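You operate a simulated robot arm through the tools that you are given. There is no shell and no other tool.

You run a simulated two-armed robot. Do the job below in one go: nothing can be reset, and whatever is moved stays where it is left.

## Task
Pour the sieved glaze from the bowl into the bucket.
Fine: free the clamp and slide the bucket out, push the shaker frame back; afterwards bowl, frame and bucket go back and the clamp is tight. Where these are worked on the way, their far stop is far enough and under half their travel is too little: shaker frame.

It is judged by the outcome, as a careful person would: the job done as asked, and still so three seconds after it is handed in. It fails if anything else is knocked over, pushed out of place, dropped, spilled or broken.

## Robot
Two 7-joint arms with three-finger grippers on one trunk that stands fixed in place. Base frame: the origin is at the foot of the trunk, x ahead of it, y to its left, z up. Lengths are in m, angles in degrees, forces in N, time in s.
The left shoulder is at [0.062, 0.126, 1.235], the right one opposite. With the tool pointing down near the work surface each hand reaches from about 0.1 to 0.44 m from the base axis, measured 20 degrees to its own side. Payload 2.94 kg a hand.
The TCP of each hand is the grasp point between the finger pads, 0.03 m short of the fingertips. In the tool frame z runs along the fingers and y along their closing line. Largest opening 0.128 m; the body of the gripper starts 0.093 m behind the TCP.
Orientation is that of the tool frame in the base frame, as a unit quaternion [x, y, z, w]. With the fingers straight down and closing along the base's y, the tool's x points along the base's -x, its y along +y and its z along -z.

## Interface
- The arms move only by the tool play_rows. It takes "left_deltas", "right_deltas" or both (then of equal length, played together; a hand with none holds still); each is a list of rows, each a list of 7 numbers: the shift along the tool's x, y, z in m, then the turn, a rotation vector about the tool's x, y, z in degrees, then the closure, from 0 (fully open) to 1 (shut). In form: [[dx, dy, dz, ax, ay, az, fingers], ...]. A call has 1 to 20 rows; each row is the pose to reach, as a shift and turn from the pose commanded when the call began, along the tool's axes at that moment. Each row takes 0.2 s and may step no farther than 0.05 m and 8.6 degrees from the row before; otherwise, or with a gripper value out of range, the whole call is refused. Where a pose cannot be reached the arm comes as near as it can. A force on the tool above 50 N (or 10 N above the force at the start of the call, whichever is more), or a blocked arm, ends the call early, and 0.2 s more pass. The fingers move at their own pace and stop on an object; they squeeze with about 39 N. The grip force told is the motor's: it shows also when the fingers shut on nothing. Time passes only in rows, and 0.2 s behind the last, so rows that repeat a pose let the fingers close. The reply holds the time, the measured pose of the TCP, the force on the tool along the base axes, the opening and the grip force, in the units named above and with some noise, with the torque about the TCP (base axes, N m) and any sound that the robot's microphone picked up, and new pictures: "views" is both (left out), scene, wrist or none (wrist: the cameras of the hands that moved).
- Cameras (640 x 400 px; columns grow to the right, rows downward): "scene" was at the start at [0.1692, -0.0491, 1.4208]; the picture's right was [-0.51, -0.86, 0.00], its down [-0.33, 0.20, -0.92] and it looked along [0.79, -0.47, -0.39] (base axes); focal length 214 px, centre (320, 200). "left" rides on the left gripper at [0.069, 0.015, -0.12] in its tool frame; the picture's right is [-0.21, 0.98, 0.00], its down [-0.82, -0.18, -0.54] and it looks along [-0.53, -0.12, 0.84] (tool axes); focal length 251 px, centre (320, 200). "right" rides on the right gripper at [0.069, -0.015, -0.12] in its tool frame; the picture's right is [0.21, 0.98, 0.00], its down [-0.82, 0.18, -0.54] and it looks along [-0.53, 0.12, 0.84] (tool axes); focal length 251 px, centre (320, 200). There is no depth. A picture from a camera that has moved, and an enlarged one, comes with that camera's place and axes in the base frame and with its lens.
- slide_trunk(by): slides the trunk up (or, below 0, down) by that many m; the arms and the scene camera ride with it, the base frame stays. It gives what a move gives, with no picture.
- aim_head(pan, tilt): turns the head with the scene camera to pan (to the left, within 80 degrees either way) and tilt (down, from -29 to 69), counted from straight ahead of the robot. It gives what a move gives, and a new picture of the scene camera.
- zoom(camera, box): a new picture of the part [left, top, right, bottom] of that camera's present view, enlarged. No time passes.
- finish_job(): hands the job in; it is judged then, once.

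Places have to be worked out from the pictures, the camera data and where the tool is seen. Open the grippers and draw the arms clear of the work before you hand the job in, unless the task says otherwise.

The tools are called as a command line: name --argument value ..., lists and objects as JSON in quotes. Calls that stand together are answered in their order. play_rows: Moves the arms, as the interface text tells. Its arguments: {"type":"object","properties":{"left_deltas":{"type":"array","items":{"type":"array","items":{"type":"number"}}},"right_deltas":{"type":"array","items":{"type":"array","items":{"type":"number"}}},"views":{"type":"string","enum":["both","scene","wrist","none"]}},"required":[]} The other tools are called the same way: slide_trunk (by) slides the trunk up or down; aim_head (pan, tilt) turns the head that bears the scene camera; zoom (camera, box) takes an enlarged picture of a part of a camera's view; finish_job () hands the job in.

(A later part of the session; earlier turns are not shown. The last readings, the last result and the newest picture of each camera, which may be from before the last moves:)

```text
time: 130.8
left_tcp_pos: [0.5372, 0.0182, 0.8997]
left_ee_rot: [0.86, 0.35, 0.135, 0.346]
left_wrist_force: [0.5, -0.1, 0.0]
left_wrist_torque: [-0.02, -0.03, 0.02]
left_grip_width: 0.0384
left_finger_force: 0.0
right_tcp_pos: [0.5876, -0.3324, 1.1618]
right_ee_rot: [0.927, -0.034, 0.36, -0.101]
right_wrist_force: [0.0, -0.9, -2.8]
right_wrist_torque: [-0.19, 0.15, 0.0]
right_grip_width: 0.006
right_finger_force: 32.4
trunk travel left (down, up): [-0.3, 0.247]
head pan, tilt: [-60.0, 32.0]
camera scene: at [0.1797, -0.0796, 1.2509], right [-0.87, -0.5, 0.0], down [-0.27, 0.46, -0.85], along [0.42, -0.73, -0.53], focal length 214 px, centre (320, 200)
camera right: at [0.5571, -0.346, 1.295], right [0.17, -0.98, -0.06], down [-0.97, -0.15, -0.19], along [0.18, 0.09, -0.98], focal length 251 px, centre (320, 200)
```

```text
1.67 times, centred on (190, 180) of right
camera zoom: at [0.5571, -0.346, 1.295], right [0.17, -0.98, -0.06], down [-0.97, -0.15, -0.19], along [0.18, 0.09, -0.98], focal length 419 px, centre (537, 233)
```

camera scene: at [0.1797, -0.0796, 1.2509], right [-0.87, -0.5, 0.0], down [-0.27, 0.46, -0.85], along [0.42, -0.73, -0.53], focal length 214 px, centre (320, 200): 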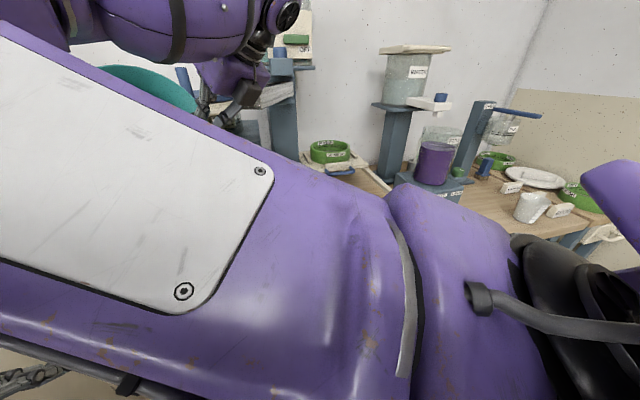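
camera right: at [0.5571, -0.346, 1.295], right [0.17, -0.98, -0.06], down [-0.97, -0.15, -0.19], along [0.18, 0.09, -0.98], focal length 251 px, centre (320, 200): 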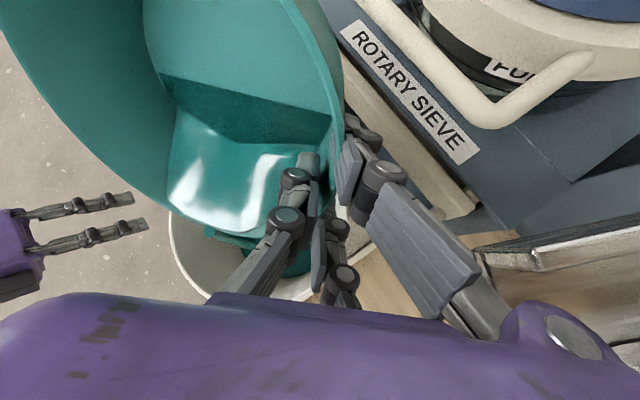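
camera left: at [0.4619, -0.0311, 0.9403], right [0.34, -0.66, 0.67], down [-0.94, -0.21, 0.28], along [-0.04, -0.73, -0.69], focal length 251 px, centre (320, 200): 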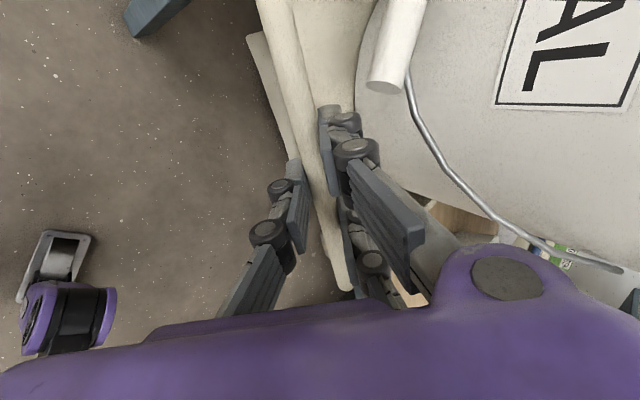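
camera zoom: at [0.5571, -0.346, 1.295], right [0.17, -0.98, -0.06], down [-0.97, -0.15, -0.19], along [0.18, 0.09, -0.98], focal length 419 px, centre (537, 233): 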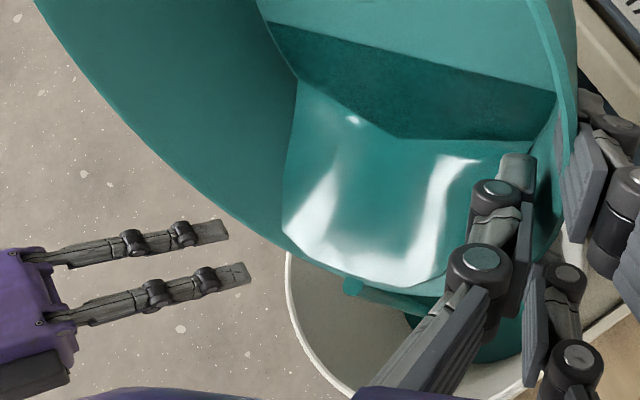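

The glaze is pouring cleanly into the bucket (stream and pool visible, floor clean), and the weight has dropped. I'll keep tipping.

play_rows --right_deltas '[[-0.0012, -0.0006, -0.001, 0, 3.84, -1.13, 1], [-0.0025, -0.0012, -0.002, 0, 7.68, -2.26, 1], [-0.0037, -0.0018, -0.0029, 0, 11.52, -3.38, 1], [-0.005, -0.0024, -0.0039, 0, 15.36, -4.51, 1], [-0.0062, -0.003, -0.0049, 0, 19.2, -5.64, 1], [-0.0075, -0.0036, -0.0058, 0, 23.04, -6.77, 1], [-0.0087, -0.0041, -0.0068, 0, 26.88, -7.89, 1]]' --views "both"

zoom --camera "right" --box '[40, 0, 340, 300]'

```text
time: 132.4
left_tcp_pos: [0.5379, 0.0179, 0.9]
left_ee_rot: [0.861, 0.35, 0.135, 0.344]
left_wrist_force: [0.4, -0.3, -0.3]
left_wrist_torque: [0.01, -0.01, -0.01]
left_grip_width: 0.0385
left_finger_force: 0.1
right_tcp_pos: [0.5751, -0.3289, 1.1605]
right_ee_rot: [0.818, 0.007, 0.571, -0.065]
right_wrist_force: [-0.7, 0.2, -2.6]
right_wrist_torque: [-0.08, 0.09, -0.01]
right_grip_width: 0.006
right_finger_force: 32.2
trunk travel left (down, up): [-0.3, 0.247]
head pan, tilt: [-60.0, 32.0]
camera scene: at [0.1796, -0.0796, 1.2509], right [-0.87, -0.5, 0.0], down [-0.27, 0.46, -0.85], along [0.42, -0.73, -0.53], focal length 214 px, centre (320, 200)
camera right: at [0.4865, -0.3307, 1.2666], right [0.16, -0.98, 0.1], down [-0.78, -0.19, -0.6], along [0.61, 0.02, -0.79], focal length 251 px, centre (320, 200)
```

scene: 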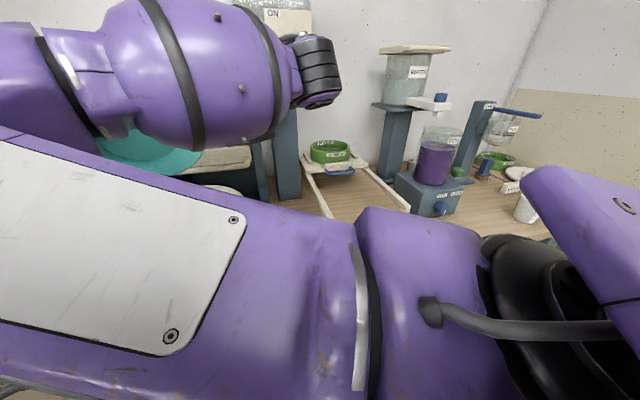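
right: 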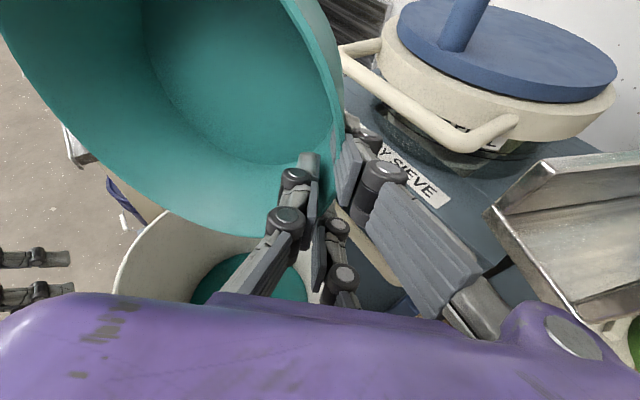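

```text
1.33 times, centred on (190, 150) of right
camera zoom: at [0.4865, -0.3307, 1.2666], right [0.16, -0.98, 0.1], down [-0.78, -0.19, -0.6], along [0.61, 0.02, -0.79], focal length 335 px, centre (493, 267)
```

zoom: 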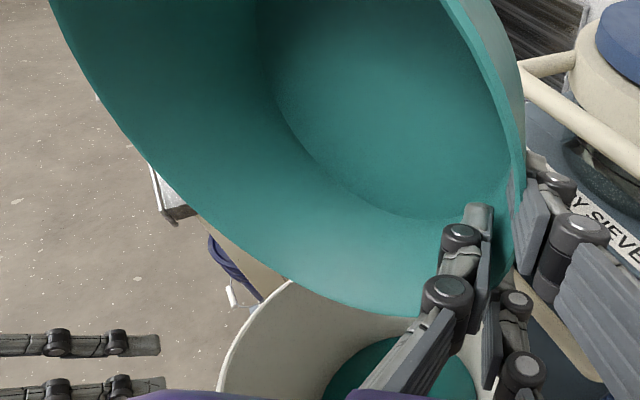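

The bowl looks empty at ~86° (only a coating, weight now just the bowl's 2.6 N). I'll tip ~14° further and hold a moment to drain.

play_rows --right_deltas '[[0, 0, 0, 0, 3.4, -1, 1], [0, 0, 0, 0, 6.8, -2, 1], [0, 0, 0, 0, 10.1, -3, 1], [0, 0, 0, 0, 13.5, -4, 1], [0, 0, 0, 0, 13.5, -4, 1], [0, 0, 0, 0, 13.5, -4, 1], [0, 0, 0, 0, 13.5, -4, 1], [0, 0, 0, 0, 13.5, -4, 1], [0, 0, 0, 0, 13.5, -4, 1], [0, 0, 0, 0, 13.5, -4, 1]]' --views "wrist"

zoom --camera "right" --box '[0, 0, 340, 320]'

```text
time: 134.6
left_tcp_pos: [0.5376, 0.0178, 0.9006]
left_ee_rot: [0.86, 0.35, 0.135, 0.345]
left_wrist_force: [0.2, -0.5, 0.3]
left_wrist_torque: [0.0, -0.01, 0.01]
left_grip_width: 0.0383
left_finger_force: 0.0
right_tcp_pos: [0.5763, -0.3274, 1.161]
right_ee_rot: [0.745, 0.027, 0.665, -0.046]
right_wrist_force: [0.0, 0.6, -0.8]
right_wrist_torque: [-0.12, 0.08, 0.0]
right_grip_width: 0.0059
right_finger_force: 32.0
trunk travel left (down, up): [-0.3, 0.247]
head pan, tilt: [-60.0, 32.0]
camera right: at [0.4636, -0.3261, 1.2422], right [0.12, -0.98, 0.18], down [-0.61, -0.22, -0.76], along [0.78, -0.02, -0.62], focal length 251 px, centre (320, 200)
```

right: 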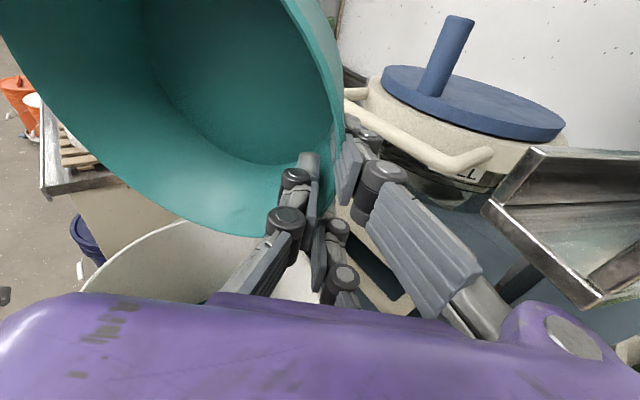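

```text
1.25 times, centred on (170, 160) of right
camera zoom: at [0.4636, -0.3261, 1.2422], right [0.12, -0.98, 0.18], down [-0.61, -0.22, -0.76], along [0.78, -0.02, -0.62], focal length 314 px, centre (508, 250)
```

zoom: 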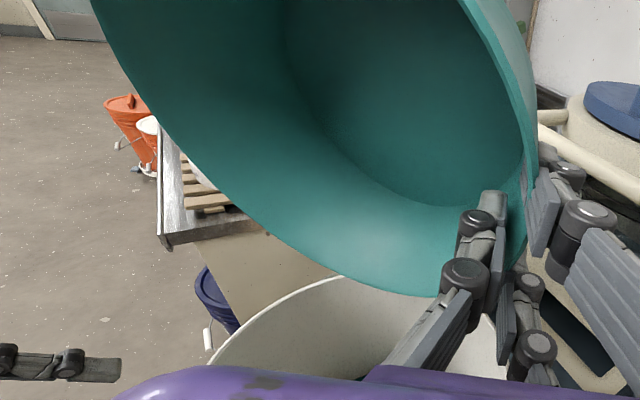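

Drained. Now I turn the bowl back upright (reverse rotation) above the bucket.

play_rows --right_deltas '[[0.002, 0.0005, 0.0008, 0, -7.97, 2.33, 1], [0.0041, 0.0011, 0.0016, 0, -15.94, 4.66, 1], [0.0061, 0.0016, 0.0024, 0, -23.91, 6.99, 1], [0.0081, 0.0022, 0.0032, 0, -31.88, 9.32, 1], [0.0102, 0.0027, 0.004, 0, -39.85, 11.65, 1], [0.0122, 0.0032, 0.0047, 0, -47.82, 13.98, 1], [0.0142, 0.0038, 0.0055, 0, -55.79, 16.31, 1], [0.0162, 0.0043, 0.0063, 0, -63.76, 18.64, 1], [0.0183, 0.0049, 0.0071, 0, -71.73, 20.97, 1], [0.0203, 0.0054, 0.0079, 0, -79.7, 23.3, 1]]' --views "wrist"

```text
time: 136.8
left_tcp_pos: [0.5369, 0.0182, 0.8999]
left_ee_rot: [0.86, 0.351, 0.135, 0.345]
left_wrist_force: [0.1, -0.2, 0.4]
left_wrist_torque: [0.01, 0.01, 0.0]
left_grip_width: 0.0386
left_finger_force: 0.0
right_tcp_pos: [0.5872, -0.3338, 1.1794]
right_ee_rot: [0.986, -0.089, 0.015, -0.141]
right_wrist_force: [0.0, -0.4, -0.9]
right_wrist_torque: [-0.11, 0.09, -0.06]
right_grip_width: 0.006
right_finger_force: 32.5
trunk travel left (down, up): [-0.3, 0.247]
head pan, tilt: [-60.0, 32.0]
camera right: at [0.6506, -0.364, 1.2983], right [0.04, -0.96, -0.27], down [-0.87, -0.17, 0.47], along [-0.49, 0.22, -0.84], focal length 251 px, centre (320, 200)
```

right: 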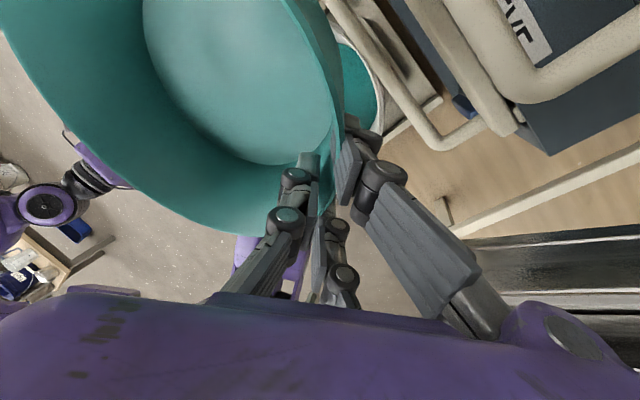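

The bowl is upright and empty. Now I'll retrace the carry path: first back to the bucket's right side.

play_rows --right_deltas '[[-0.026, 0.0065, -0.0043, 0, 1.7, 5.8, 1], [-0.0519, 0.0129, -0.0085, 0, 3.4, 11.5, 1], [-0.0779, 0.0194, -0.0128, 0, 5, 17.3, 1], [-0.1038, 0.0258, -0.017, -0.1, 6.7, 23, 1], [-0.1298, 0.0323, -0.0213, -0.1, 8.4, 28.8, 1]]' --views "none"

```text
time: 138.0
left_tcp_pos: [0.5368, 0.0171, 0.9011]
left_ee_rot: [0.861, 0.349, 0.135, 0.345]
left_wrist_force: [0.8, -0.2, 0.2]
left_wrist_torque: [0.0, 0.01, 0.03]
left_grip_width: 0.0384
left_finger_force: 0.0
right_tcp_pos: [0.4516, -0.3456, 1.1905]
right_ee_rot: [0.929, -0.342, 0.051, -0.132]
right_wrist_force: [0.4, 0.1, -1.9]
right_wrist_torque: [-0.05, 0.14, -0.02]
right_grip_width: 0.0058
right_finger_force: 32.5
trunk travel left (down, up): [-0.3, 0.247]
head pan, tilt: [-60.0, 32.0]
```

play_rows --right_deltas '[[-0.0072, 0.022, -0.0079, 0, 1.4, 4.8, 1], [-0.0144, 0.0439, -0.0158, 0, 2.8, 9.6, 1], [-0.0217, 0.0659, -0.0237, 0, 4.2, 14.4, 1], [-0.0289, 0.0879, -0.0316, 0, 5.6, 19.2, 1], [-0.0361, 0.1098, -0.0395, -0.1, 7, 24, 1], [-0.0433, 0.1318, -0.0474, -0.1, 8.4, 28.8, 1]]' --views "wrist"

```text
time: 139.4
left_tcp_pos: [0.5369, 0.0193, 0.901]
left_ee_rot: [0.861, 0.35, 0.136, 0.344]
left_wrist_force: [0.7, 1.1, -0.1]
left_wrist_torque: [0.02, 0.03, -0.01]
left_grip_width: 0.0385
left_finger_force: 0.1
right_tcp_pos: [0.3269, -0.4241, 1.2001]
right_ee_rot: [0.809, -0.57, 0.083, -0.115]
right_wrist_force: [-0.7, -0.1, -0.8]
right_wrist_torque: [-0.01, 0.1, -0.01]
right_grip_width: 0.006
right_finger_force: 32.6
trunk travel left (down, up): [-0.3, 0.247]
head pan, tilt: [-60.0, 32.0]
camera right: at [0.3319, -0.4953, 1.3181], right [-0.81, -0.52, -0.27], down [-0.58, 0.67, 0.46], along [-0.06, 0.54, -0.84], focal length 251 px, centre (320, 200)
```

right: 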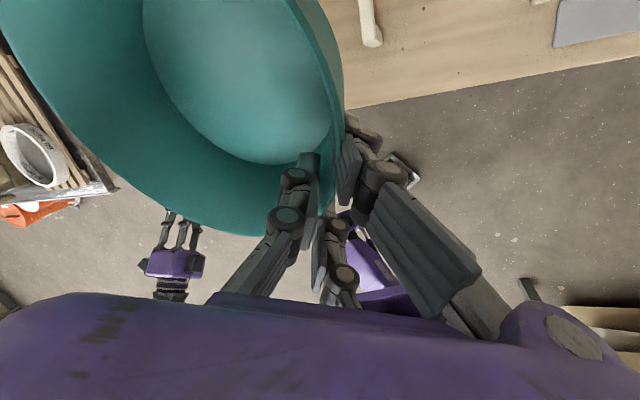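

Now to the right side in front of the stand, restoring the pick-up orientation.

play_rows --right_deltas '[[0.0134, 0.0202, -0.0041, 0.75, -0.33, 5.3, 1], [0.0268, 0.0404, -0.0082, 1.5, -0.65, 10.6, 1], [0.0403, 0.0606, -0.0124, 2.25, -0.98, 15.8, 1], [0.0537, 0.0808, -0.0165, 3, -1.3, 21.1, 1], [0.0671, 0.101, -0.0206, 3.75, -1.63, 26.4, 1], [0.0805, 0.1212, -0.0247, 4.5, -1.95, 31.7, 1]]' --views "none"

```text
time: 140.8
left_tcp_pos: [0.537, 0.0186, 0.9]
left_ee_rot: [0.861, 0.349, 0.136, 0.344]
left_wrist_force: [0.9, -0.8, 0.4]
left_wrist_torque: [0.05, -0.02, -0.02]
left_grip_width: 0.0384
left_finger_force: 0.1
right_tcp_pos: [0.2391, -0.5439, 1.1905]
right_ee_rot: [-0.619, 0.764, -0.057, 0.173]
right_wrist_force: [-0.4, 0.2, -2.1]
right_wrist_torque: [0.11, 0.11, 0.01]
right_grip_width: 0.0058
right_finger_force: 32.0
trunk travel left (down, up): [-0.3, 0.247]
head pan, tilt: [-60.0, 32.0]
```

play_rows --right_deltas '[[0.015, -0.0202, 0.0073, 0.46, -0.22, 3.14, 1], [0.0301, -0.0404, 0.0146, 0.92, -0.44, 6.28, 1], [0.0451, -0.0605, 0.0219, 1.38, -0.66, 9.42, 1], [0.0602, -0.0807, 0.0292, 1.84, -0.88, 12.56, 1], [0.0752, -0.1009, 0.0365, 2.3, -1.1, 15.7, 1]]' --views "both"

```text
time: 142.0
left_tcp_pos: [0.5365, 0.0179, 0.8999]
left_ee_rot: [0.86, 0.351, 0.135, 0.345]
left_wrist_force: [0.6, 0.5, 0.1]
left_wrist_torque: [0.01, -0.01, 0.0]
left_grip_width: 0.0385
left_finger_force: 0.0
right_tcp_pos: [0.3327, -0.6339, 1.1707]
right_ee_rot: [-0.506, 0.838, -0.043, 0.2]
right_wrist_force: [0.5, -0.1, -1.7]
right_wrist_torque: [0.08, 0.1, 0.04]
right_grip_width: 0.0057
right_finger_force: 32.2
trunk travel left (down, up): [-0.3, 0.247]
head pan, tilt: [-60.0, 32.0]
camera scene: at [0.1798, -0.0802, 1.2508], right [-0.87, -0.5, 0.0], down [-0.27, 0.46, -0.85], along [0.42, -0.73, -0.53], focal length 214 px, centre (320, 200)
camera right: at [0.2716, -0.7162, 1.264], right [-0.9, 0.29, -0.33], down [-0.02, 0.73, 0.69], along [0.44, 0.62, -0.65], focal length 251 px, centre (320, 200)
```

scene: 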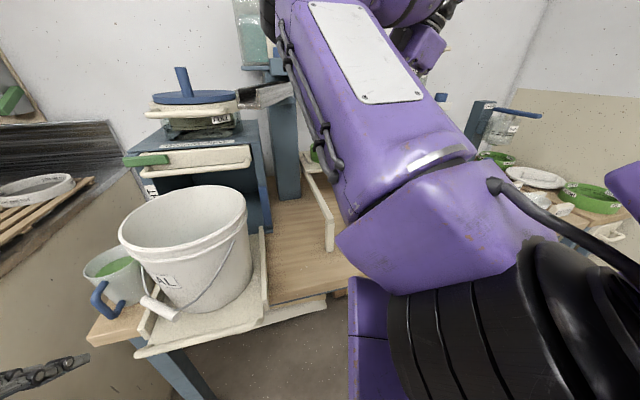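
right: 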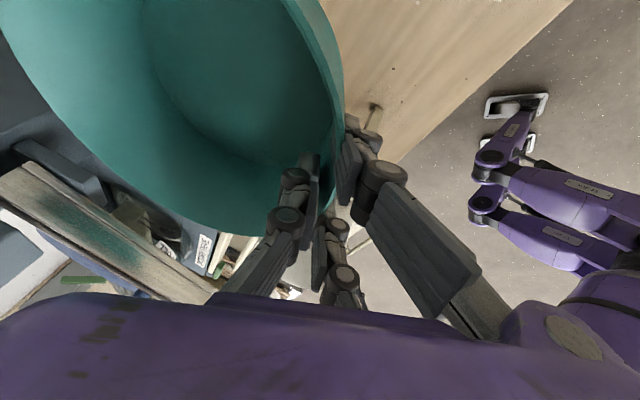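

The bowl is above its place again. In the scene view the dispenser's chute looks different from before (turned to the left?), so I'll check it closely.

zoom --camera "scene" --box '[200, 30, 320, 160]'

zoom --camera "right" --box '[0, 100, 300, 320]'

```text
3.08 times, centred on (260, 95) of scene
camera zoom: at [0.1798, -0.0802, 1.2508], right [-0.87, -0.5, 0.0], down [-0.27, 0.46, -0.85], along [0.42, -0.73, -0.53], focal length 660 px, centre (505, 523)
```

zoom: 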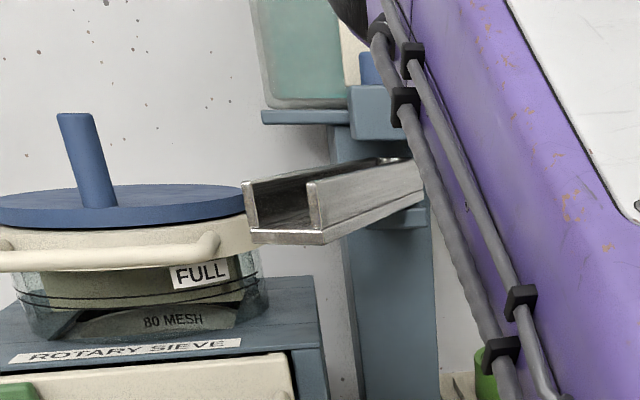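

```text
1.82 times, centred on (150, 210) of right
camera zoom: at [0.2716, -0.7162, 1.264], right [-0.9, 0.29, -0.33], down [-0.02, 0.73, 0.69], along [0.44, 0.62, -0.65], focal length 457 px, centre (629, 182)
```

zoom: 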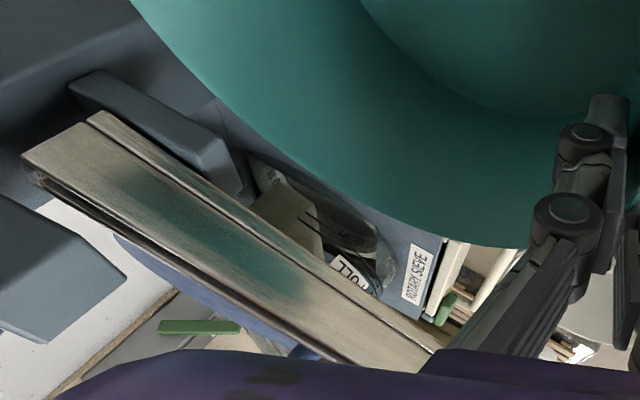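

The chute's tip has been nudged left by some 8–9 cm during my moves (it swivels); I'll straighten it after setting the bowl down. Now lowering the bowl straight into its place.

play_rows --right_deltas '[[0.0128, 0.0114, 0.0385, 0, 0, 0, 1], [0.0255, 0.0228, 0.077, 0, 0, 0, 1], [0.0383, 0.0342, 0.1155, 0, 0, 0, 1], [0.0511, 0.0455, 0.1539, 0, 0, 0, 1], [0.0639, 0.0569, 0.1924, 0, 0, 0, 1], [0.0766, 0.0683, 0.2309, 0, 0, 0, 1], [0.0894, 0.0797, 0.2694, 0, 0, 0, 1]]' --views "wrist"

```text
time: 143.6
left_tcp_pos: [0.5387, 0.0182, 0.8987]
left_ee_rot: [0.86, 0.35, 0.136, 0.344]
left_wrist_force: [-0.9, 0.1, 0.1]
left_wrist_torque: [-0.01, -0.03, -0.04]
left_grip_width: 0.0382
left_finger_force: 0.0
right_tcp_pos: [0.3319, -0.637, 0.8747]
right_ee_rot: [-0.507, 0.838, -0.043, 0.199]
right_wrist_force: [1.2, -0.4, -2.2]
right_wrist_torque: [0.11, 0.12, -0.01]
right_grip_width: 0.0062
right_finger_force: 32.2
trunk travel left (down, up): [-0.3, 0.247]
head pan, tilt: [-60.0, 32.0]
camera right: at [0.2716, -0.7194, 0.9679], right [-0.9, 0.29, -0.33], down [-0.02, 0.73, 0.69], along [0.44, 0.62, -0.65], focal length 251 px, centre (320, 200)
```

right: 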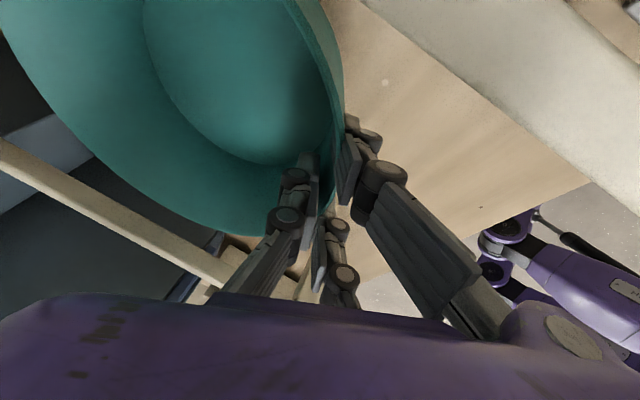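

Between the rails, clear on both sides. Lowering the last 3.4 cm gently.

play_rows --right_deltas '[[0.0025, 0.0027, 0.0075, 0, 0, 0, 1], [0.0051, 0.0053, 0.015, 0, 0, 0, 1], [0.0077, 0.008, 0.0226, 0, 0, 0, 1], [0.0102, 0.0107, 0.0301, 0, 0, 0, 1]]' --views "wrist"

```text
time: 144.6
left_tcp_pos: [0.5361, 0.0203, 0.9004]
left_ee_rot: [0.86, 0.35, 0.136, 0.346]
left_wrist_force: [0.4, -0.2, -1.5]
left_wrist_torque: [0.04, -0.01, -0.01]
left_grip_width: 0.0387
left_finger_force: 0.0
right_tcp_pos: [0.3301, -0.6348, 0.8452]
right_ee_rot: [-0.508, 0.837, -0.045, 0.201]
right_wrist_force: [1.1, -0.2, 24.4]
right_wrist_torque: [-0.51, 0.0, 0.04]
right_grip_width: 0.0059
right_finger_force: 32.5
trunk travel left (down, up): [-0.3, 0.247]
head pan, tilt: [-60.0, 32.0]
camera right: at [0.2689, -0.7171, 0.9382], right [-0.9, 0.28, -0.33], down [-0.02, 0.73, 0.68], along [0.44, 0.62, -0.65], focal length 251 px, centre (320, 200)
```

right: 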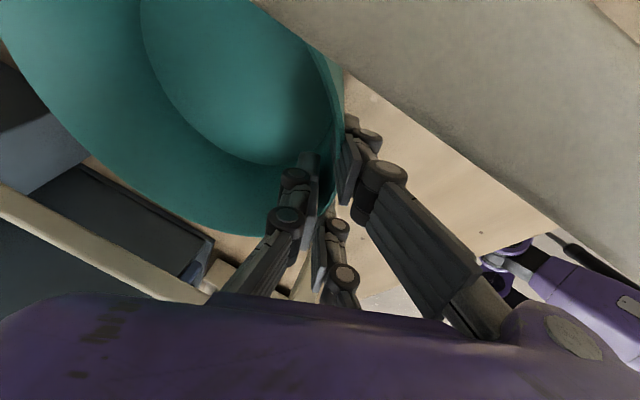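

The bowl touches down (24 N). I'll ease up 3 mm, open the fingers and retreat along the hand's axis.

play_rows --right_deltas '[[-0.0009, -0.0008, -0.003, 0, 0, 0, 1], [-0.0009, -0.0008, -0.003, 0, 0, 0, 0.75], [-0.0009, -0.0008, -0.003, 0, 0, 0, 0.57], [-0.0009, -0.0008, -0.003, 0, 0, 0, 0.57], [-0.0009, -0.0008, -0.03, 0, 0, 0, 0.57], [-0.0009, -0.0008, -0.065, 0, 0, 0, 0.57], [-0.0009, -0.0008, -0.1, 0, 0, 0, 0.57]]' --views "wrist"

```text
time: 146.2
left_tcp_pos: [0.538, 0.0197, 0.9013]
left_ee_rot: [0.86, 0.351, 0.136, 0.345]
left_wrist_force: [-0.4, 0.1, 0.2]
left_wrist_torque: [0.01, -0.03, 0.01]
left_grip_width: 0.0381
left_finger_force: 0.0
right_tcp_pos: [0.2929, -0.6482, 0.9351]
right_ee_rot: [-0.506, 0.838, -0.042, 0.199]
right_wrist_force: [-0.4, 0.0, -0.5]
right_wrist_torque: [0.05, 0.0, 0.0]
right_grip_width: 0.0552
right_finger_force: 0.1
trunk travel left (down, up): [-0.3, 0.247]
head pan, tilt: [-60.0, 32.0]
camera right: at [0.2321, -0.7306, 1.0294], right [-0.9, 0.29, -0.33], down [-0.02, 0.73, 0.69], along [0.44, 0.62, -0.65], focal length 251 px, centre (320, 200)
```

right: 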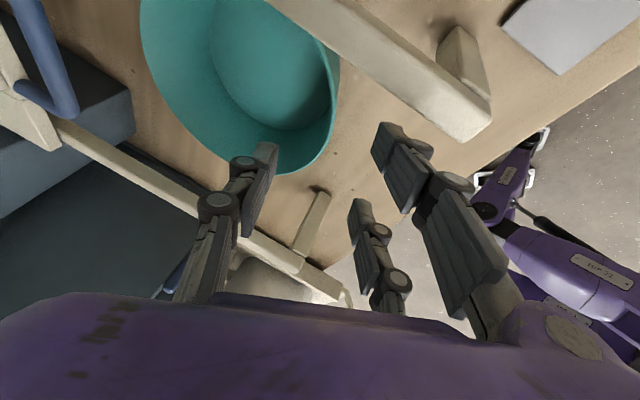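

The bowl stands in its place. Now I'll raise the right hand to go and straighten the chute.

play_rows --right_deltas '[[-0.0198, 0.0007, -0.0368, 0, 0, 0, 0.57], [-0.0395, 0.0014, -0.0735, 0, 0, 0, 0.7], [-0.0593, 0.002, -0.1103, 0, 0, 0, 0.8], [-0.079, 0.0027, -0.147, -0.8, -0.8, -2.7, 0.9], [-0.0988, 0.0034, -0.1838, -1.7, -1.6, -5.5, 1], [-0.1186, 0.0041, -0.2206, -2.6, -2.4, -8.3, 1], [-0.1383, 0.0047, -0.2573, -3.5, -3.2, -11, 1], [-0.1581, 0.0054, -0.2941, -4.4, -4, -13.8, 1]]' --views "both"

```text
time: 148.0
left_tcp_pos: [0.5384, 0.0187, 0.901]
left_ee_rot: [0.86, 0.349, 0.136, 0.345]
left_wrist_force: [0.2, -0.4, 0.2]
left_wrist_torque: [0.01, 0.0, -0.05]
left_grip_width: 0.0382
left_finger_force: 0.1
right_tcp_pos: [0.2523, -0.541, 1.2031]
right_ee_rot: [-0.611, 0.765, -0.017, 0.201]
right_wrist_force: [-0.4, 0.5, 0.7]
right_wrist_torque: [-0.02, 0.0, 0.02]
right_grip_width: 0.0
right_finger_force: 3.0
right hand out of reach, approached as far as the arm can: row 7, 8
trunk travel left (down, up): [-0.3, 0.247]
head pan, tilt: [-60.0, 32.0]
camera scene: at [0.18, -0.0792, 1.2508], right [-0.87, -0.5, 0.0], down [-0.27, 0.46, -0.85], along [0.42, -0.73, -0.53], focal length 214 px, centre (320, 200)
camera right: at [0.2157, -0.6349, 1.2972], right [-0.94, 0.04, -0.33], down [-0.2, 0.7, 0.68], along [0.26, 0.71, -0.65], focal length 251 px, centre (320, 200)
```

scene: 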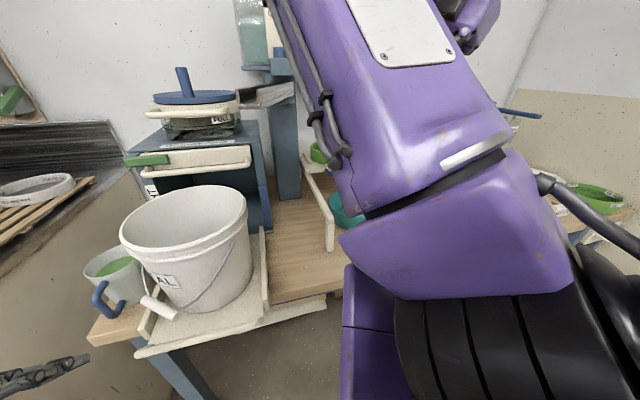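
right: 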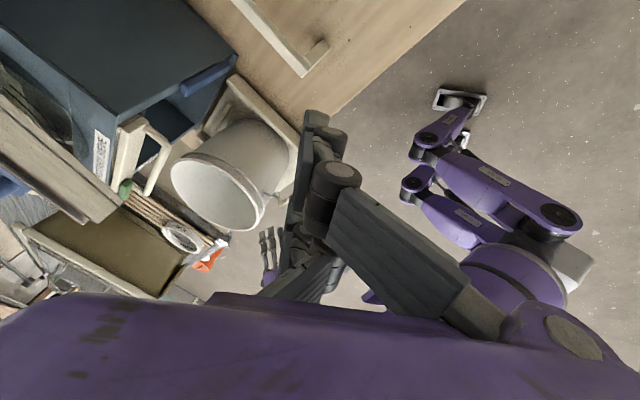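

Continuing along the tested route toward the bucket side (hand closed, at z≈1.25, above the chute).

play_rows --right_deltas '[[-0.0227, -0.0085, 0.0011, -1.4, -1.4, -4.6, 1], [-0.0454, -0.017, 0.0022, -2.9, -2.7, -9.2, 1], [-0.0682, -0.0255, 0.0033, -4.3, -4.1, -13.8, 1], [-0.0909, -0.034, 0.0043, -5.8, -5.4, -18.4, 1], [-0.1136, -0.0425, 0.0054, -7.2, -6.8, -23, 1], [-0.1363, -0.051, 0.0065, -8.7, -8.1, -27.6, 1]]' --views "none"

```text
time: 149.4
left_tcp_pos: [0.5371, 0.0185, 0.9005]
left_ee_rot: [0.86, 0.351, 0.135, 0.345]
left_wrist_force: [0.5, -0.2, 0.4]
left_wrist_torque: [-0.01, 0.01, 0.02]
left_grip_width: 0.0385
left_finger_force: 0.0
right_tcp_pos: [0.3261, -0.4247, 1.1994]
right_ee_rot: [0.79, -0.579, -0.036, -0.198]
right_wrist_force: [0.1, 0.0, -0.2]
right_wrist_torque: [-0.02, -0.03, 0.02]
right_grip_width: 0.0002
right_finger_force: 3.0
right hand out of reach, approached as far as the arm can: row 1, 2, 3, 4, 5, 6
trunk travel left (down, up): [-0.3, 0.247]
head pan, tilt: [-60.0, 32.0]
```

play_rows --right_deltas '[[-0.003, -0.003, -0.009, 0, 5.4, -1.6, 1], [-0.006, -0.006, -0.018, 0, 10.9, -3.2, 1], [-0.0087, -0.0081, -0.0276, 0, 16.3, -4.8, 1]]' --views "both"

```text
time: 150.2
left_tcp_pos: [0.5373, 0.0188, 0.9002]
left_ee_rot: [0.86, 0.35, 0.135, 0.345]
left_wrist_force: [-0.5, 0.2, 0.1]
left_wrist_torque: [-0.02, 0.01, 0.04]
left_grip_width: 0.0384
left_finger_force: 0.1
right_tcp_pos: [0.325, -0.4235, 1.2313]
right_ee_rot: [0.81, -0.569, 0.086, -0.116]
right_wrist_force: [0.1, -0.3, 0.2]
right_wrist_torque: [-0.04, 0.02, -0.02]
right_grip_width: 0.0002
right_finger_force: 3.0
trunk travel left (down, up): [-0.3, 0.247]
head pan, tilt: [-60.0, 32.0]
camera scene: at [0.1794, -0.0786, 1.251], right [-0.87, -0.5, 0.0], down [-0.27, 0.46, -0.85], along [0.42, -0.73, -0.53], focal length 214 px, centre (320, 200)
camera right: at [0.3293, -0.4948, 1.3502], right [-0.81, -0.52, -0.28], down [-0.59, 0.66, 0.46], along [-0.06, 0.54, -0.84], focal length 251 px, centre (320, 200)
```

scene: 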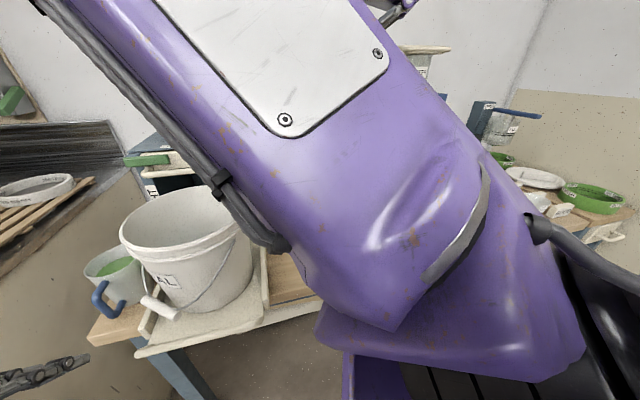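
right: 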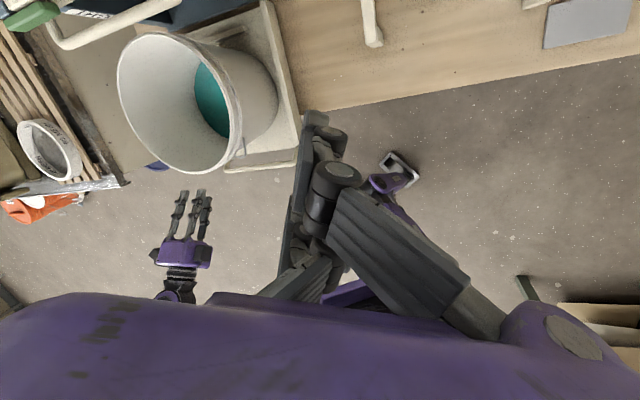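

The bucket with the glaze and its surroundings look clean. Moving on to the left side of the chute, at z≈1.27, above it.

play_rows --right_deltas '[[-0.0067, -0.0379, 0.0051, 0, -1.2, -4.1, 1], [-0.0134, -0.0758, 0.0102, 0, -2.4, -8.2, 1], [-0.0201, -0.1137, 0.0153, 0, -3.6, -12.3, 1], [-0.0269, -0.1516, 0.0205, 0, -4.8, -16.5, 1], [-0.0336, -0.1895, 0.0256, 0.1, -6, -20.6, 1], [-0.0403, -0.2274, 0.0307, 0.1, -7.2, -24.7, 1], [-0.047, -0.2653, 0.0358, 0.1, -8.4, -28.8, 1]]' --views "wrist"

```text
time: 151.8
left_tcp_pos: [0.5367, 0.0192, 0.9015]
left_ee_rot: [0.86, 0.351, 0.135, 0.345]
left_wrist_force: [-0.1, -0.8, -0.4]
left_wrist_torque: [-0.02, 0.04, -0.03]
left_grip_width: 0.0384
left_finger_force: 0.0
right_tcp_pos: [0.5629, -0.2916, 1.261]
right_ee_rot: [0.93, -0.339, 0.053, -0.133]
right_wrist_force: [0.8, 0.9, 0.3]
right_wrist_torque: [0.02, 0.05, 0.04]
right_grip_width: 0.0
right_finger_force: 3.1
right hand out of reach, approached as far as the arm can: row 5, 6, 7
trunk travel left (down, up): [-0.3, 0.247]
head pan, tilt: [-60.0, 32.0]
camera right: at [0.6026, -0.3513, 1.3809], right [-0.44, -0.86, -0.27], down [-0.84, 0.28, 0.46], along [-0.32, 0.43, -0.84], focal length 251 px, centre (320, 200)
```

right: 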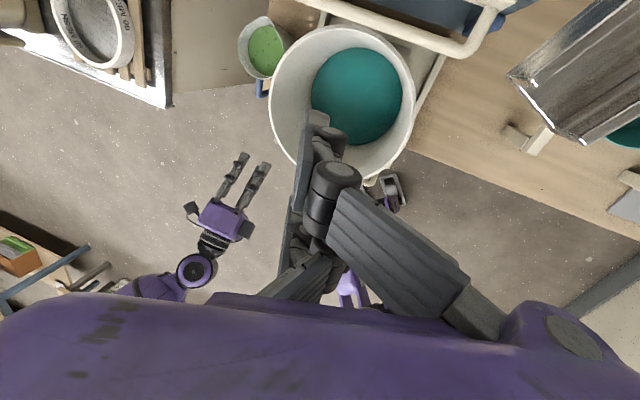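

From here the chute's tip is clearly seen: its centre at about (n 0.678, t 0.083), turned ~15° left of straight. I'll bring the closed hand to its left side and lower the fingertips beside it.

play_rows --right_deltas '[[0.0354, 0.0028, -0.0007, 0, 0, 0, 1], [0.0708, 0.0056, -0.0014, 0, 0, 0, 1], [0.0707, 0.0133, 0.025, 0, 0, 0, 1], [0.0706, 0.021, 0.0513, 0, 0, 0, 1]]' --views "wrist"

```text
time: 152.8
left_tcp_pos: [0.538, 0.0182, 0.9007]
left_ee_rot: [0.86, 0.35, 0.136, 0.345]
left_wrist_force: [0.4, -0.7, -0.1]
left_wrist_torque: [0.02, 0.02, 0.0]
left_grip_width: 0.0384
left_finger_force: 0.0
right_tcp_pos: [0.6132, -0.3445, 1.2062]
right_ee_rot: [0.929, -0.34, 0.051, -0.134]
right_wrist_force: [0.2, 0.2, 0.6]
right_wrist_torque: [0.01, -0.01, -0.02]
right_grip_width: 0.0
right_finger_force: 3.4
trunk travel left (down, up): [-0.3, 0.247]
head pan, tilt: [-60.0, 32.0]
camera right: at [0.6527, -0.4032, 1.3257], right [-0.44, -0.85, -0.28], down [-0.84, 0.28, 0.46], along [-0.32, 0.44, -0.84], focal length 251 px, centre (320, 200)
```

right: 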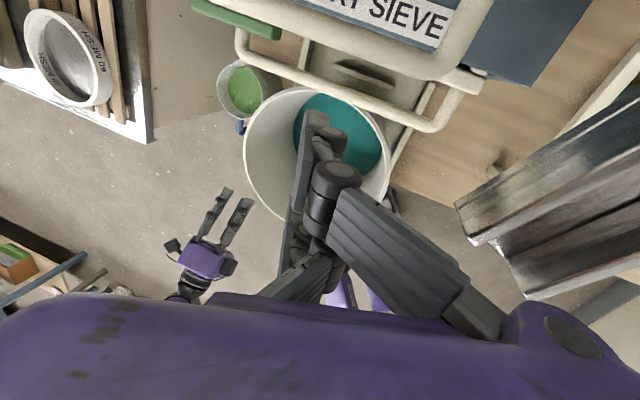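

Fingertips are beside the chute. Pushing it gently to the right, first part.

play_rows --right_deltas '[[-0.0016, 0.0191, -0.0056, 0, 0, 0, 1], [-0.0033, 0.0382, -0.0111, 0, 0, 0, 1], [-0.0049, 0.0573, -0.0167, 0, 0, 0, 1], [-0.0065, 0.0764, -0.0223, 0, 0, 0, 1], [-0.0074, 0.086, -0.0251, 0, 0, 0, 1]]' --views "wrist"

```text
time: 154.0
left_tcp_pos: [0.5358, 0.0223, 0.9021]
left_ee_rot: [0.859, 0.35, 0.136, 0.348]
left_wrist_force: [1.1, 0.4, -0.4]
left_wrist_torque: [0.01, -0.02, -0.04]
left_grip_width: 0.0383
left_finger_force: 0.0
right_tcp_pos: [0.5458, -0.3977, 1.2097]
right_ee_rot: [0.93, -0.339, 0.05, -0.136]
right_wrist_force: [-16.6, 41.1, -8.1]
right_wrist_torque: [-0.07, 0.11, -0.26]
right_grip_width: 0.0001
right_finger_force: 11.4
trunk travel left (down, up): [-0.3, 0.247]
head pan, tilt: [-60.0, 32.0]
camera right: at [0.5855, -0.4566, 1.3291], right [-0.44, -0.86, -0.28], down [-0.84, 0.28, 0.46], along [-0.32, 0.44, -0.84], focal length 251 px, centre (320, 200)
```

right: 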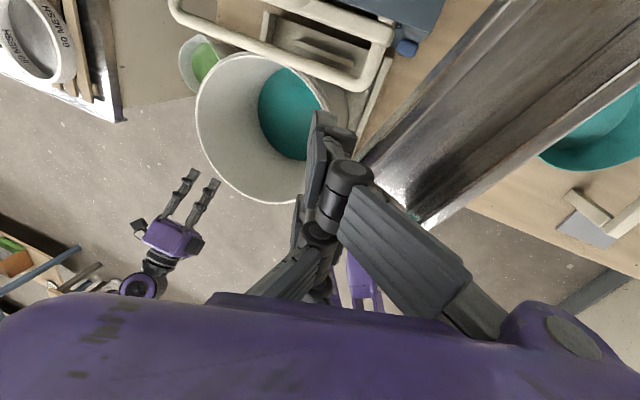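

The chute's corner got caught between the two fingers (axial force). I'll back off to the left, go slightly higher and further back along the chute, then push on its side wall again.

play_rows --right_deltas '[[0.0024, -0.0287, 0.0084, 0, 0, 0, 1], [0.0024, -0.033, -0.006, 0, 0, 0, 1], [0.035, -0.031, -0.0065, 0, 0, 0, 1], [0.065, -0.0285, -0.007, 0, 0, 0, 1]]' --views "wrist"

```text
time: 154.9
left_tcp_pos: [0.537, 0.0211, 0.9009]
left_ee_rot: [0.86, 0.35, 0.135, 0.347]
left_wrist_force: [-0.3, -0.7, -1.1]
left_wrist_torque: [0.06, 0.07, -0.03]
left_grip_width: 0.0386
left_finger_force: 0.1
right_tcp_pos: [0.5961, -0.3888, 1.2278]
right_ee_rot: [0.933, -0.326, 0.047, -0.143]
right_wrist_force: [-4.2, 41.1, 6.4]
right_wrist_torque: [0.43, 0.63, 0.24]
right_grip_width: 0.0
right_finger_force: 14.5
trunk travel left (down, up): [-0.3, 0.247]
head pan, tilt: [-60.0, 32.0]
stopped in row 4 (right hand): the force on the tool passed its limit at 60 N (the readings are from after the stop); the commanded pose is now the measured one
camera right: at [0.6364, -0.4483, 1.3454], right [-0.41, -0.86, -0.29], down [-0.85, 0.25, 0.47], along [-0.33, 0.44, -0.83], focal length 251 px, centre (320, 200)
```

right: 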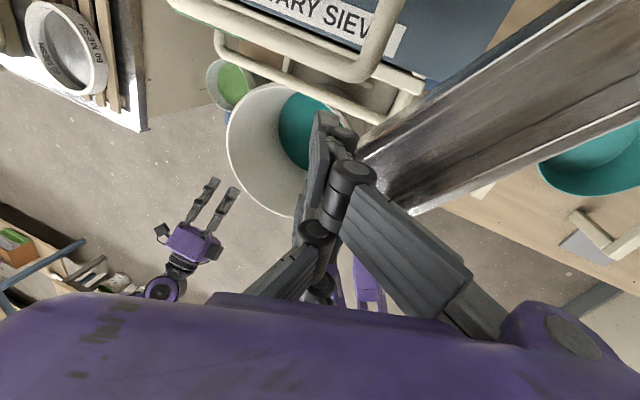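

It is still hooked at the corner and was dragged back. I'll lift the hand straight up to free it.

play_rows --right_deltas '[[-0.005, -0.0098, -0.0335, 0, 0, 0, 1], [-0.005, -0.0196, -0.067, 0, 0, 0, 1]]' --views "wrist"

```text
time: 155.5
left_tcp_pos: [0.5364, 0.0207, 0.9013]
left_ee_rot: [0.86, 0.351, 0.135, 0.347]
left_wrist_force: [-0.1, 0.2, -0.5]
left_wrist_torque: [-0.06, 0.0, -0.01]
left_grip_width: 0.0384
left_finger_force: 0.1
right_tcp_pos: [0.5946, -0.3964, 1.2831]
right_ee_rot: [0.931, -0.333, 0.05, -0.138]
right_wrist_force: [0.7, 1.3, 0.5]
right_wrist_torque: [-0.07, 0.02, -0.05]
right_grip_width: 0.0
right_finger_force: 2.4
right hand out of reach, approached as far as the arm can: row 2
trunk travel left (down, up): [-0.3, 0.247]
head pan, tilt: [-60.0, 32.0]
camera right: at [0.6342, -0.4546, 1.4019], right [-0.43, -0.86, -0.28], down [-0.84, 0.27, 0.46], along [-0.32, 0.44, -0.84], focal length 251 px, centre (320, 200)
```

right: 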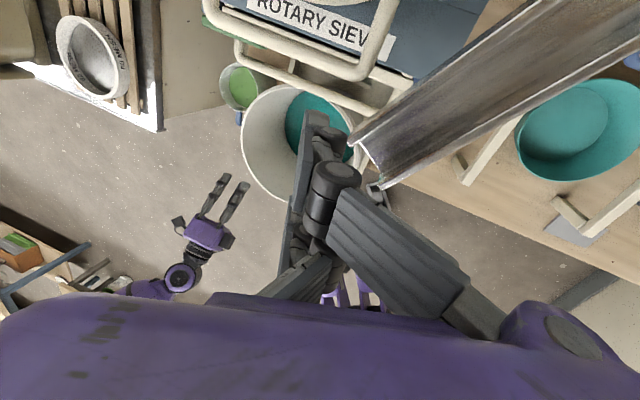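

Free now; the chute points ~28° left. A better way: open the hand wide and straddle the chute (thumb on its left, fingers on its right), then swing it back to the right. I'll open and move above it.

play_rows --right_deltas '[[0, 0, 0, 0, 0, 0, 0.3], [0.017, 0.027, -0.01, 0, 0, 0, 0], [0.034, 0.054, -0.018, 0, 0, 0, 0], [0.034, 0.054, -0.018, 0, 0, 0, 0]]' --views "wrist"

```text
time: 156.5
left_tcp_pos: [0.537, 0.0188, 0.9003]
left_ee_rot: [0.86, 0.35, 0.135, 0.345]
left_wrist_force: [-0.7, -0.3, 0.3]
left_wrist_torque: [-0.03, -0.01, 0.0]
left_grip_width: 0.0384
left_finger_force: 0.1
right_tcp_pos: [0.586, -0.4627, 1.2799]
right_ee_rot: [0.931, -0.332, 0.049, -0.139]
right_wrist_force: [0.5, 0.6, -0.6]
right_wrist_torque: [0.03, 0.01, -0.01]
right_grip_width: 0.1158
right_finger_force: 0.0
right hand out of reach, approached as far as the arm can: row 3, 4
trunk travel left (down, up): [-0.3, 0.247]
head pan, tilt: [-60.0, 32.0]
camera right: at [0.6264, -0.5215, 1.3982], right [-0.43, -0.86, -0.29], down [-0.85, 0.26, 0.46], along [-0.32, 0.44, -0.84], focal length 251 px, centre (320, 200)
```

right: 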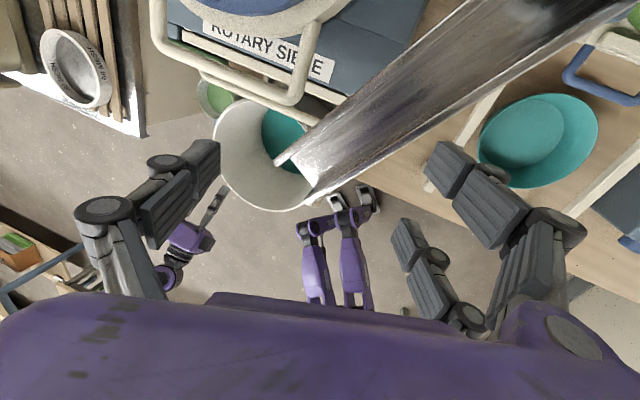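

The straddle needs the hand square to the chute's axis: I'll turn it ~33° right above the chute, with a slightly smaller opening.

play_rows --right_deltas '[[-0.0073, -0.0038, -0.0015, 0, 2.3, 7.9, 0.1], [-0.0145, -0.0077, -0.003, 0, 4.6, 15.8, 0.15], [-0.0218, -0.0115, -0.0044, 0, 6.9, 23.7, 0.2], [-0.029, -0.0153, -0.0059, 0, 9.2, 31.6, 0.2]]' --views "wrist"

```text
time: 157.5
left_tcp_pos: [0.5376, 0.0189, 0.9003]
left_ee_rot: [0.86, 0.35, 0.135, 0.346]
left_wrist_force: [-0.5, -0.1, 1.1]
left_wrist_torque: [-0.01, -0.01, 0.0]
left_grip_width: 0.0386
left_finger_force: 0.1
right_tcp_pos: [0.5715, -0.4349, 1.2901]
right_ee_rot: [0.798, -0.584, 0.081, -0.121]
right_wrist_force: [0.4, -0.4, 0.8]
right_wrist_torque: [-0.01, -0.01, 0.01]
right_grip_width: 0.1022
right_finger_force: 0.1
trunk travel left (down, up): [-0.3, 0.247]
head pan, tilt: [-60.0, 32.0]
camera right: at [0.573, -0.5075, 1.4077], right [-0.83, -0.49, -0.29], down [-0.56, 0.68, 0.47], along [-0.04, 0.55, -0.83], focal length 251 px, centre (320, 200)
```

right: 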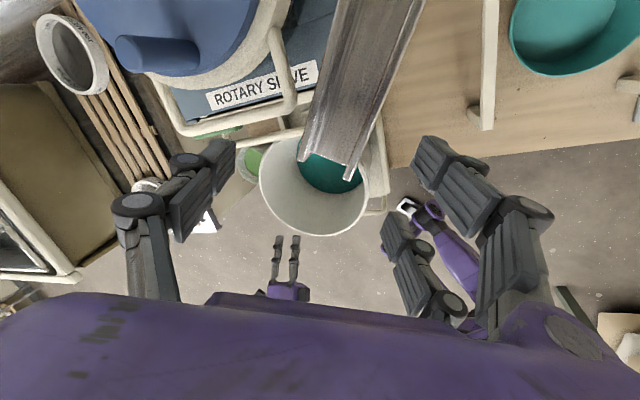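

Now the chute lies squarely between thumb and fingers. I'll centre slightly and lower the hand so the fingers straddle it.

play_rows --right_deltas '[[0, 0.018, 0.02, 0, 0, 0, 0.2], [0, 0.0245, 0.0425, 0, 0, 0, 0.2], [0, 0.031, 0.065, 0, 0, 0, 0.2]]' --views "wrist"

```text
time: 158.3
left_tcp_pos: [0.5376, 0.018, 0.9005]
left_ee_rot: [0.86, 0.35, 0.136, 0.345]
left_wrist_force: [-0.2, -0.3, 0.6]
left_wrist_torque: [0.01, 0.05, 0.02]
left_grip_width: 0.0384
left_finger_force: 0.1
right_tcp_pos: [0.5621, -0.4379, 1.2202]
right_ee_rot: [0.799, -0.583, 0.082, -0.121]
right_wrist_force: [-0.3, -0.3, 0.0]
right_wrist_torque: [-0.01, 0.04, -0.04]
right_grip_width: 0.1025
right_finger_force: 0.1
trunk travel left (down, up): [-0.3, 0.247]
head pan, tilt: [-60.0, 32.0]
camera right: at [0.5634, -0.5107, 1.3368], right [-0.82, -0.49, -0.28], down [-0.56, 0.68, 0.47], along [-0.04, 0.55, -0.83], focal length 251 px, centre (320, 200)
```

right: 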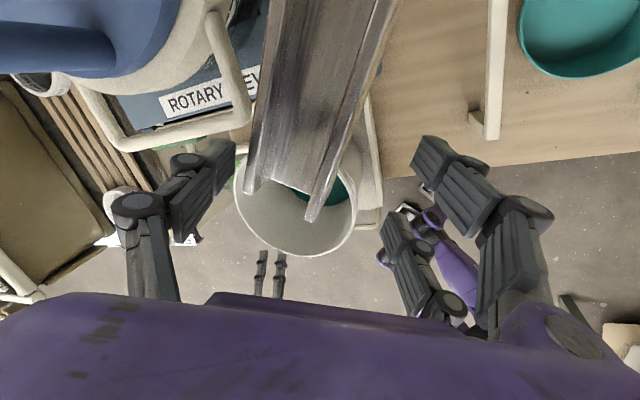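

Straddled. Now I swing it to the right, turning the hand with it, about two thirds of the way.

play_rows --right_deltas '[[0.0062, 0.0158, -0.0048, 0, -1.3, -4.3, 0.2], [0.0124, 0.0315, -0.0097, -0.1, -2.6, -8.6, 0.2], [0.0186, 0.0473, -0.0145, -0.1, -3.9, -12.9, 0.2], [0.0248, 0.063, -0.0193, -0.2, -5.2, -17.2, 0.2]]' --views "both"

```text
time: 159.3
left_tcp_pos: [0.5371, 0.0184, 0.9005]
left_ee_rot: [0.86, 0.351, 0.135, 0.344]
left_wrist_force: [-0.1, -0.8, 0.6]
left_wrist_torque: [0.01, -0.01, 0.02]
left_grip_width: 0.0384
left_finger_force: 0.1
right_tcp_pos: [0.5053, -0.4821, 1.2181]
right_ee_rot: [0.881, -0.45, 0.061, -0.134]
right_wrist_force: [-0.7, -0.2, -0.4]
right_wrist_torque: [0.0, -0.01, 0.02]
right_grip_width: 0.1024
right_finger_force: 0.1
trunk travel left (down, up): [-0.3, 0.247]
head pan, tilt: [-60.0, 32.0]
camera scene: at [0.1791, -0.0798, 1.251], right [-0.87, -0.5, 0.0], down [-0.26, 0.46, -0.85], along [0.42, -0.73, -0.53], focal length 214 px, centre (320, 200)
camera right: at [0.5298, -0.5503, 1.3362], right [-0.63, -0.72, -0.29], down [-0.75, 0.47, 0.47], along [-0.21, 0.51, -0.83], focal length 251 px, centre (320, 200)
```

scene: 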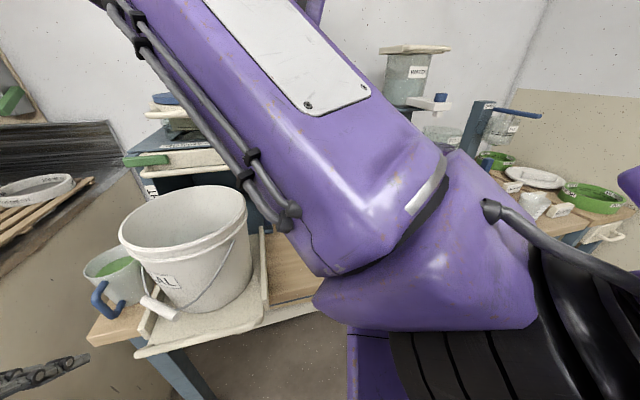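
right: 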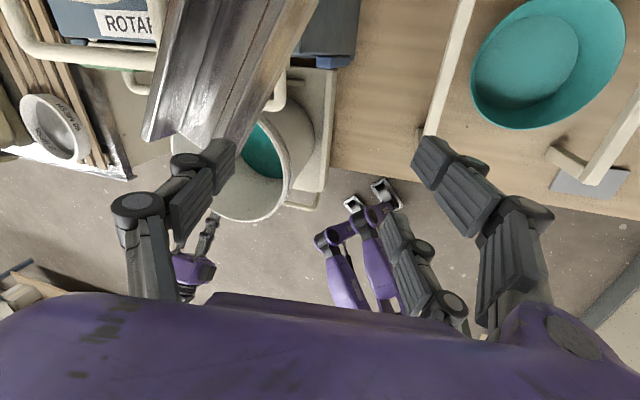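

The thumb slipped past the chute's tip. Pinching one of its walls will be surer: I'll rise, turn square to the chute again and line up over its right wall (thumb inside the trough, fingers outside).

play_rows --right_deltas '[[0, -0.0095, -0.031, 0, 0, 0, 0.3], [-0.0009, -0.0189, -0.0622, 0, 0, 0, 0.45], [0.0064, -0.0358, -0.0572, 0.1, 2.1, 6.7, 0.5], [0.0097, -0.047, -0.054, 0.2, 4.1, 13.4, 0.5], [0.015, -0.061, -0.05, 0.3, 6.2, 20.1, 0.5], [0.0203, -0.0745, -0.0456, 0.4, 8.2, 26.8, 0.5]]' --views "wrist"

zoom --camera "right" --box '[180, 0, 480, 240]'

```text
time: 160.7
left_tcp_pos: [0.5376, 0.0187, 0.8995]
left_ee_rot: [0.86, 0.35, 0.136, 0.345]
left_wrist_force: [-0.5, -0.1, -0.8]
left_wrist_torque: [-0.03, 0.02, 0.0]
left_grip_width: 0.0382
left_finger_force: 0.0
right_tcp_pos: [0.5661, -0.4644, 1.2839]
right_ee_rot: [0.744, -0.652, 0.093, -0.114]
right_wrist_force: [-0.8, 0.1, 0.8]
right_wrist_torque: [-0.02, 0.02, 0.02]
right_grip_width: 0.0642
right_finger_force: 0.1
right hand out of reach, approached as far as the arm can: row 2
trunk travel left (down, up): [-0.3, 0.247]
head pan, tilt: [-60.0, 32.0]
camera right: at [0.5544, -0.5364, 1.4018], right [-0.9, -0.33, -0.29], down [-0.44, 0.77, 0.47], along [0.06, 0.55, -0.83], focal length 251 px, centre (320, 200)
```

right: 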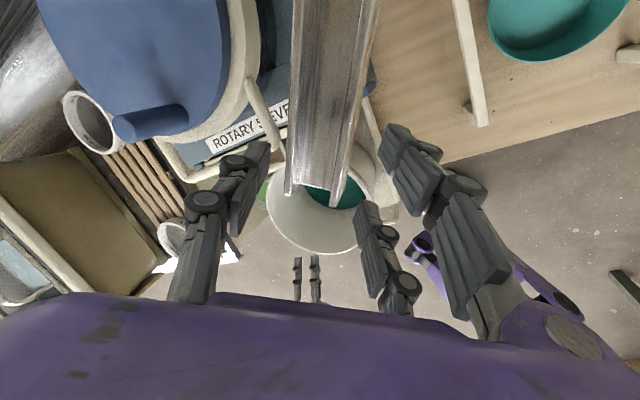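

```text
1.67 times, centred on (330, 120) of right
camera zoom: at [0.5544, -0.5364, 1.4018], right [-0.9, -0.33, -0.29], down [-0.44, 0.77, 0.47], along [0.06, 0.55, -0.83], focal length 419 px, centre (303, 333)
```

zoom: 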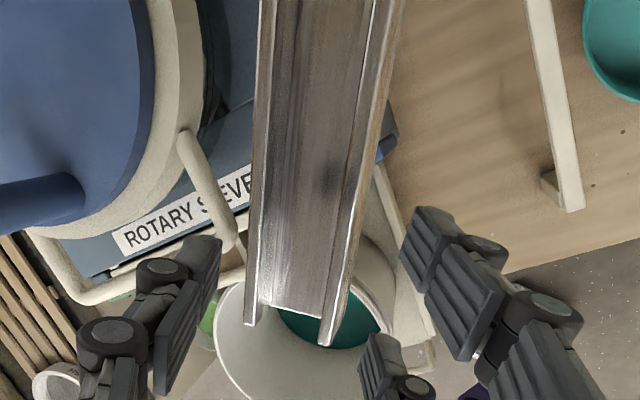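

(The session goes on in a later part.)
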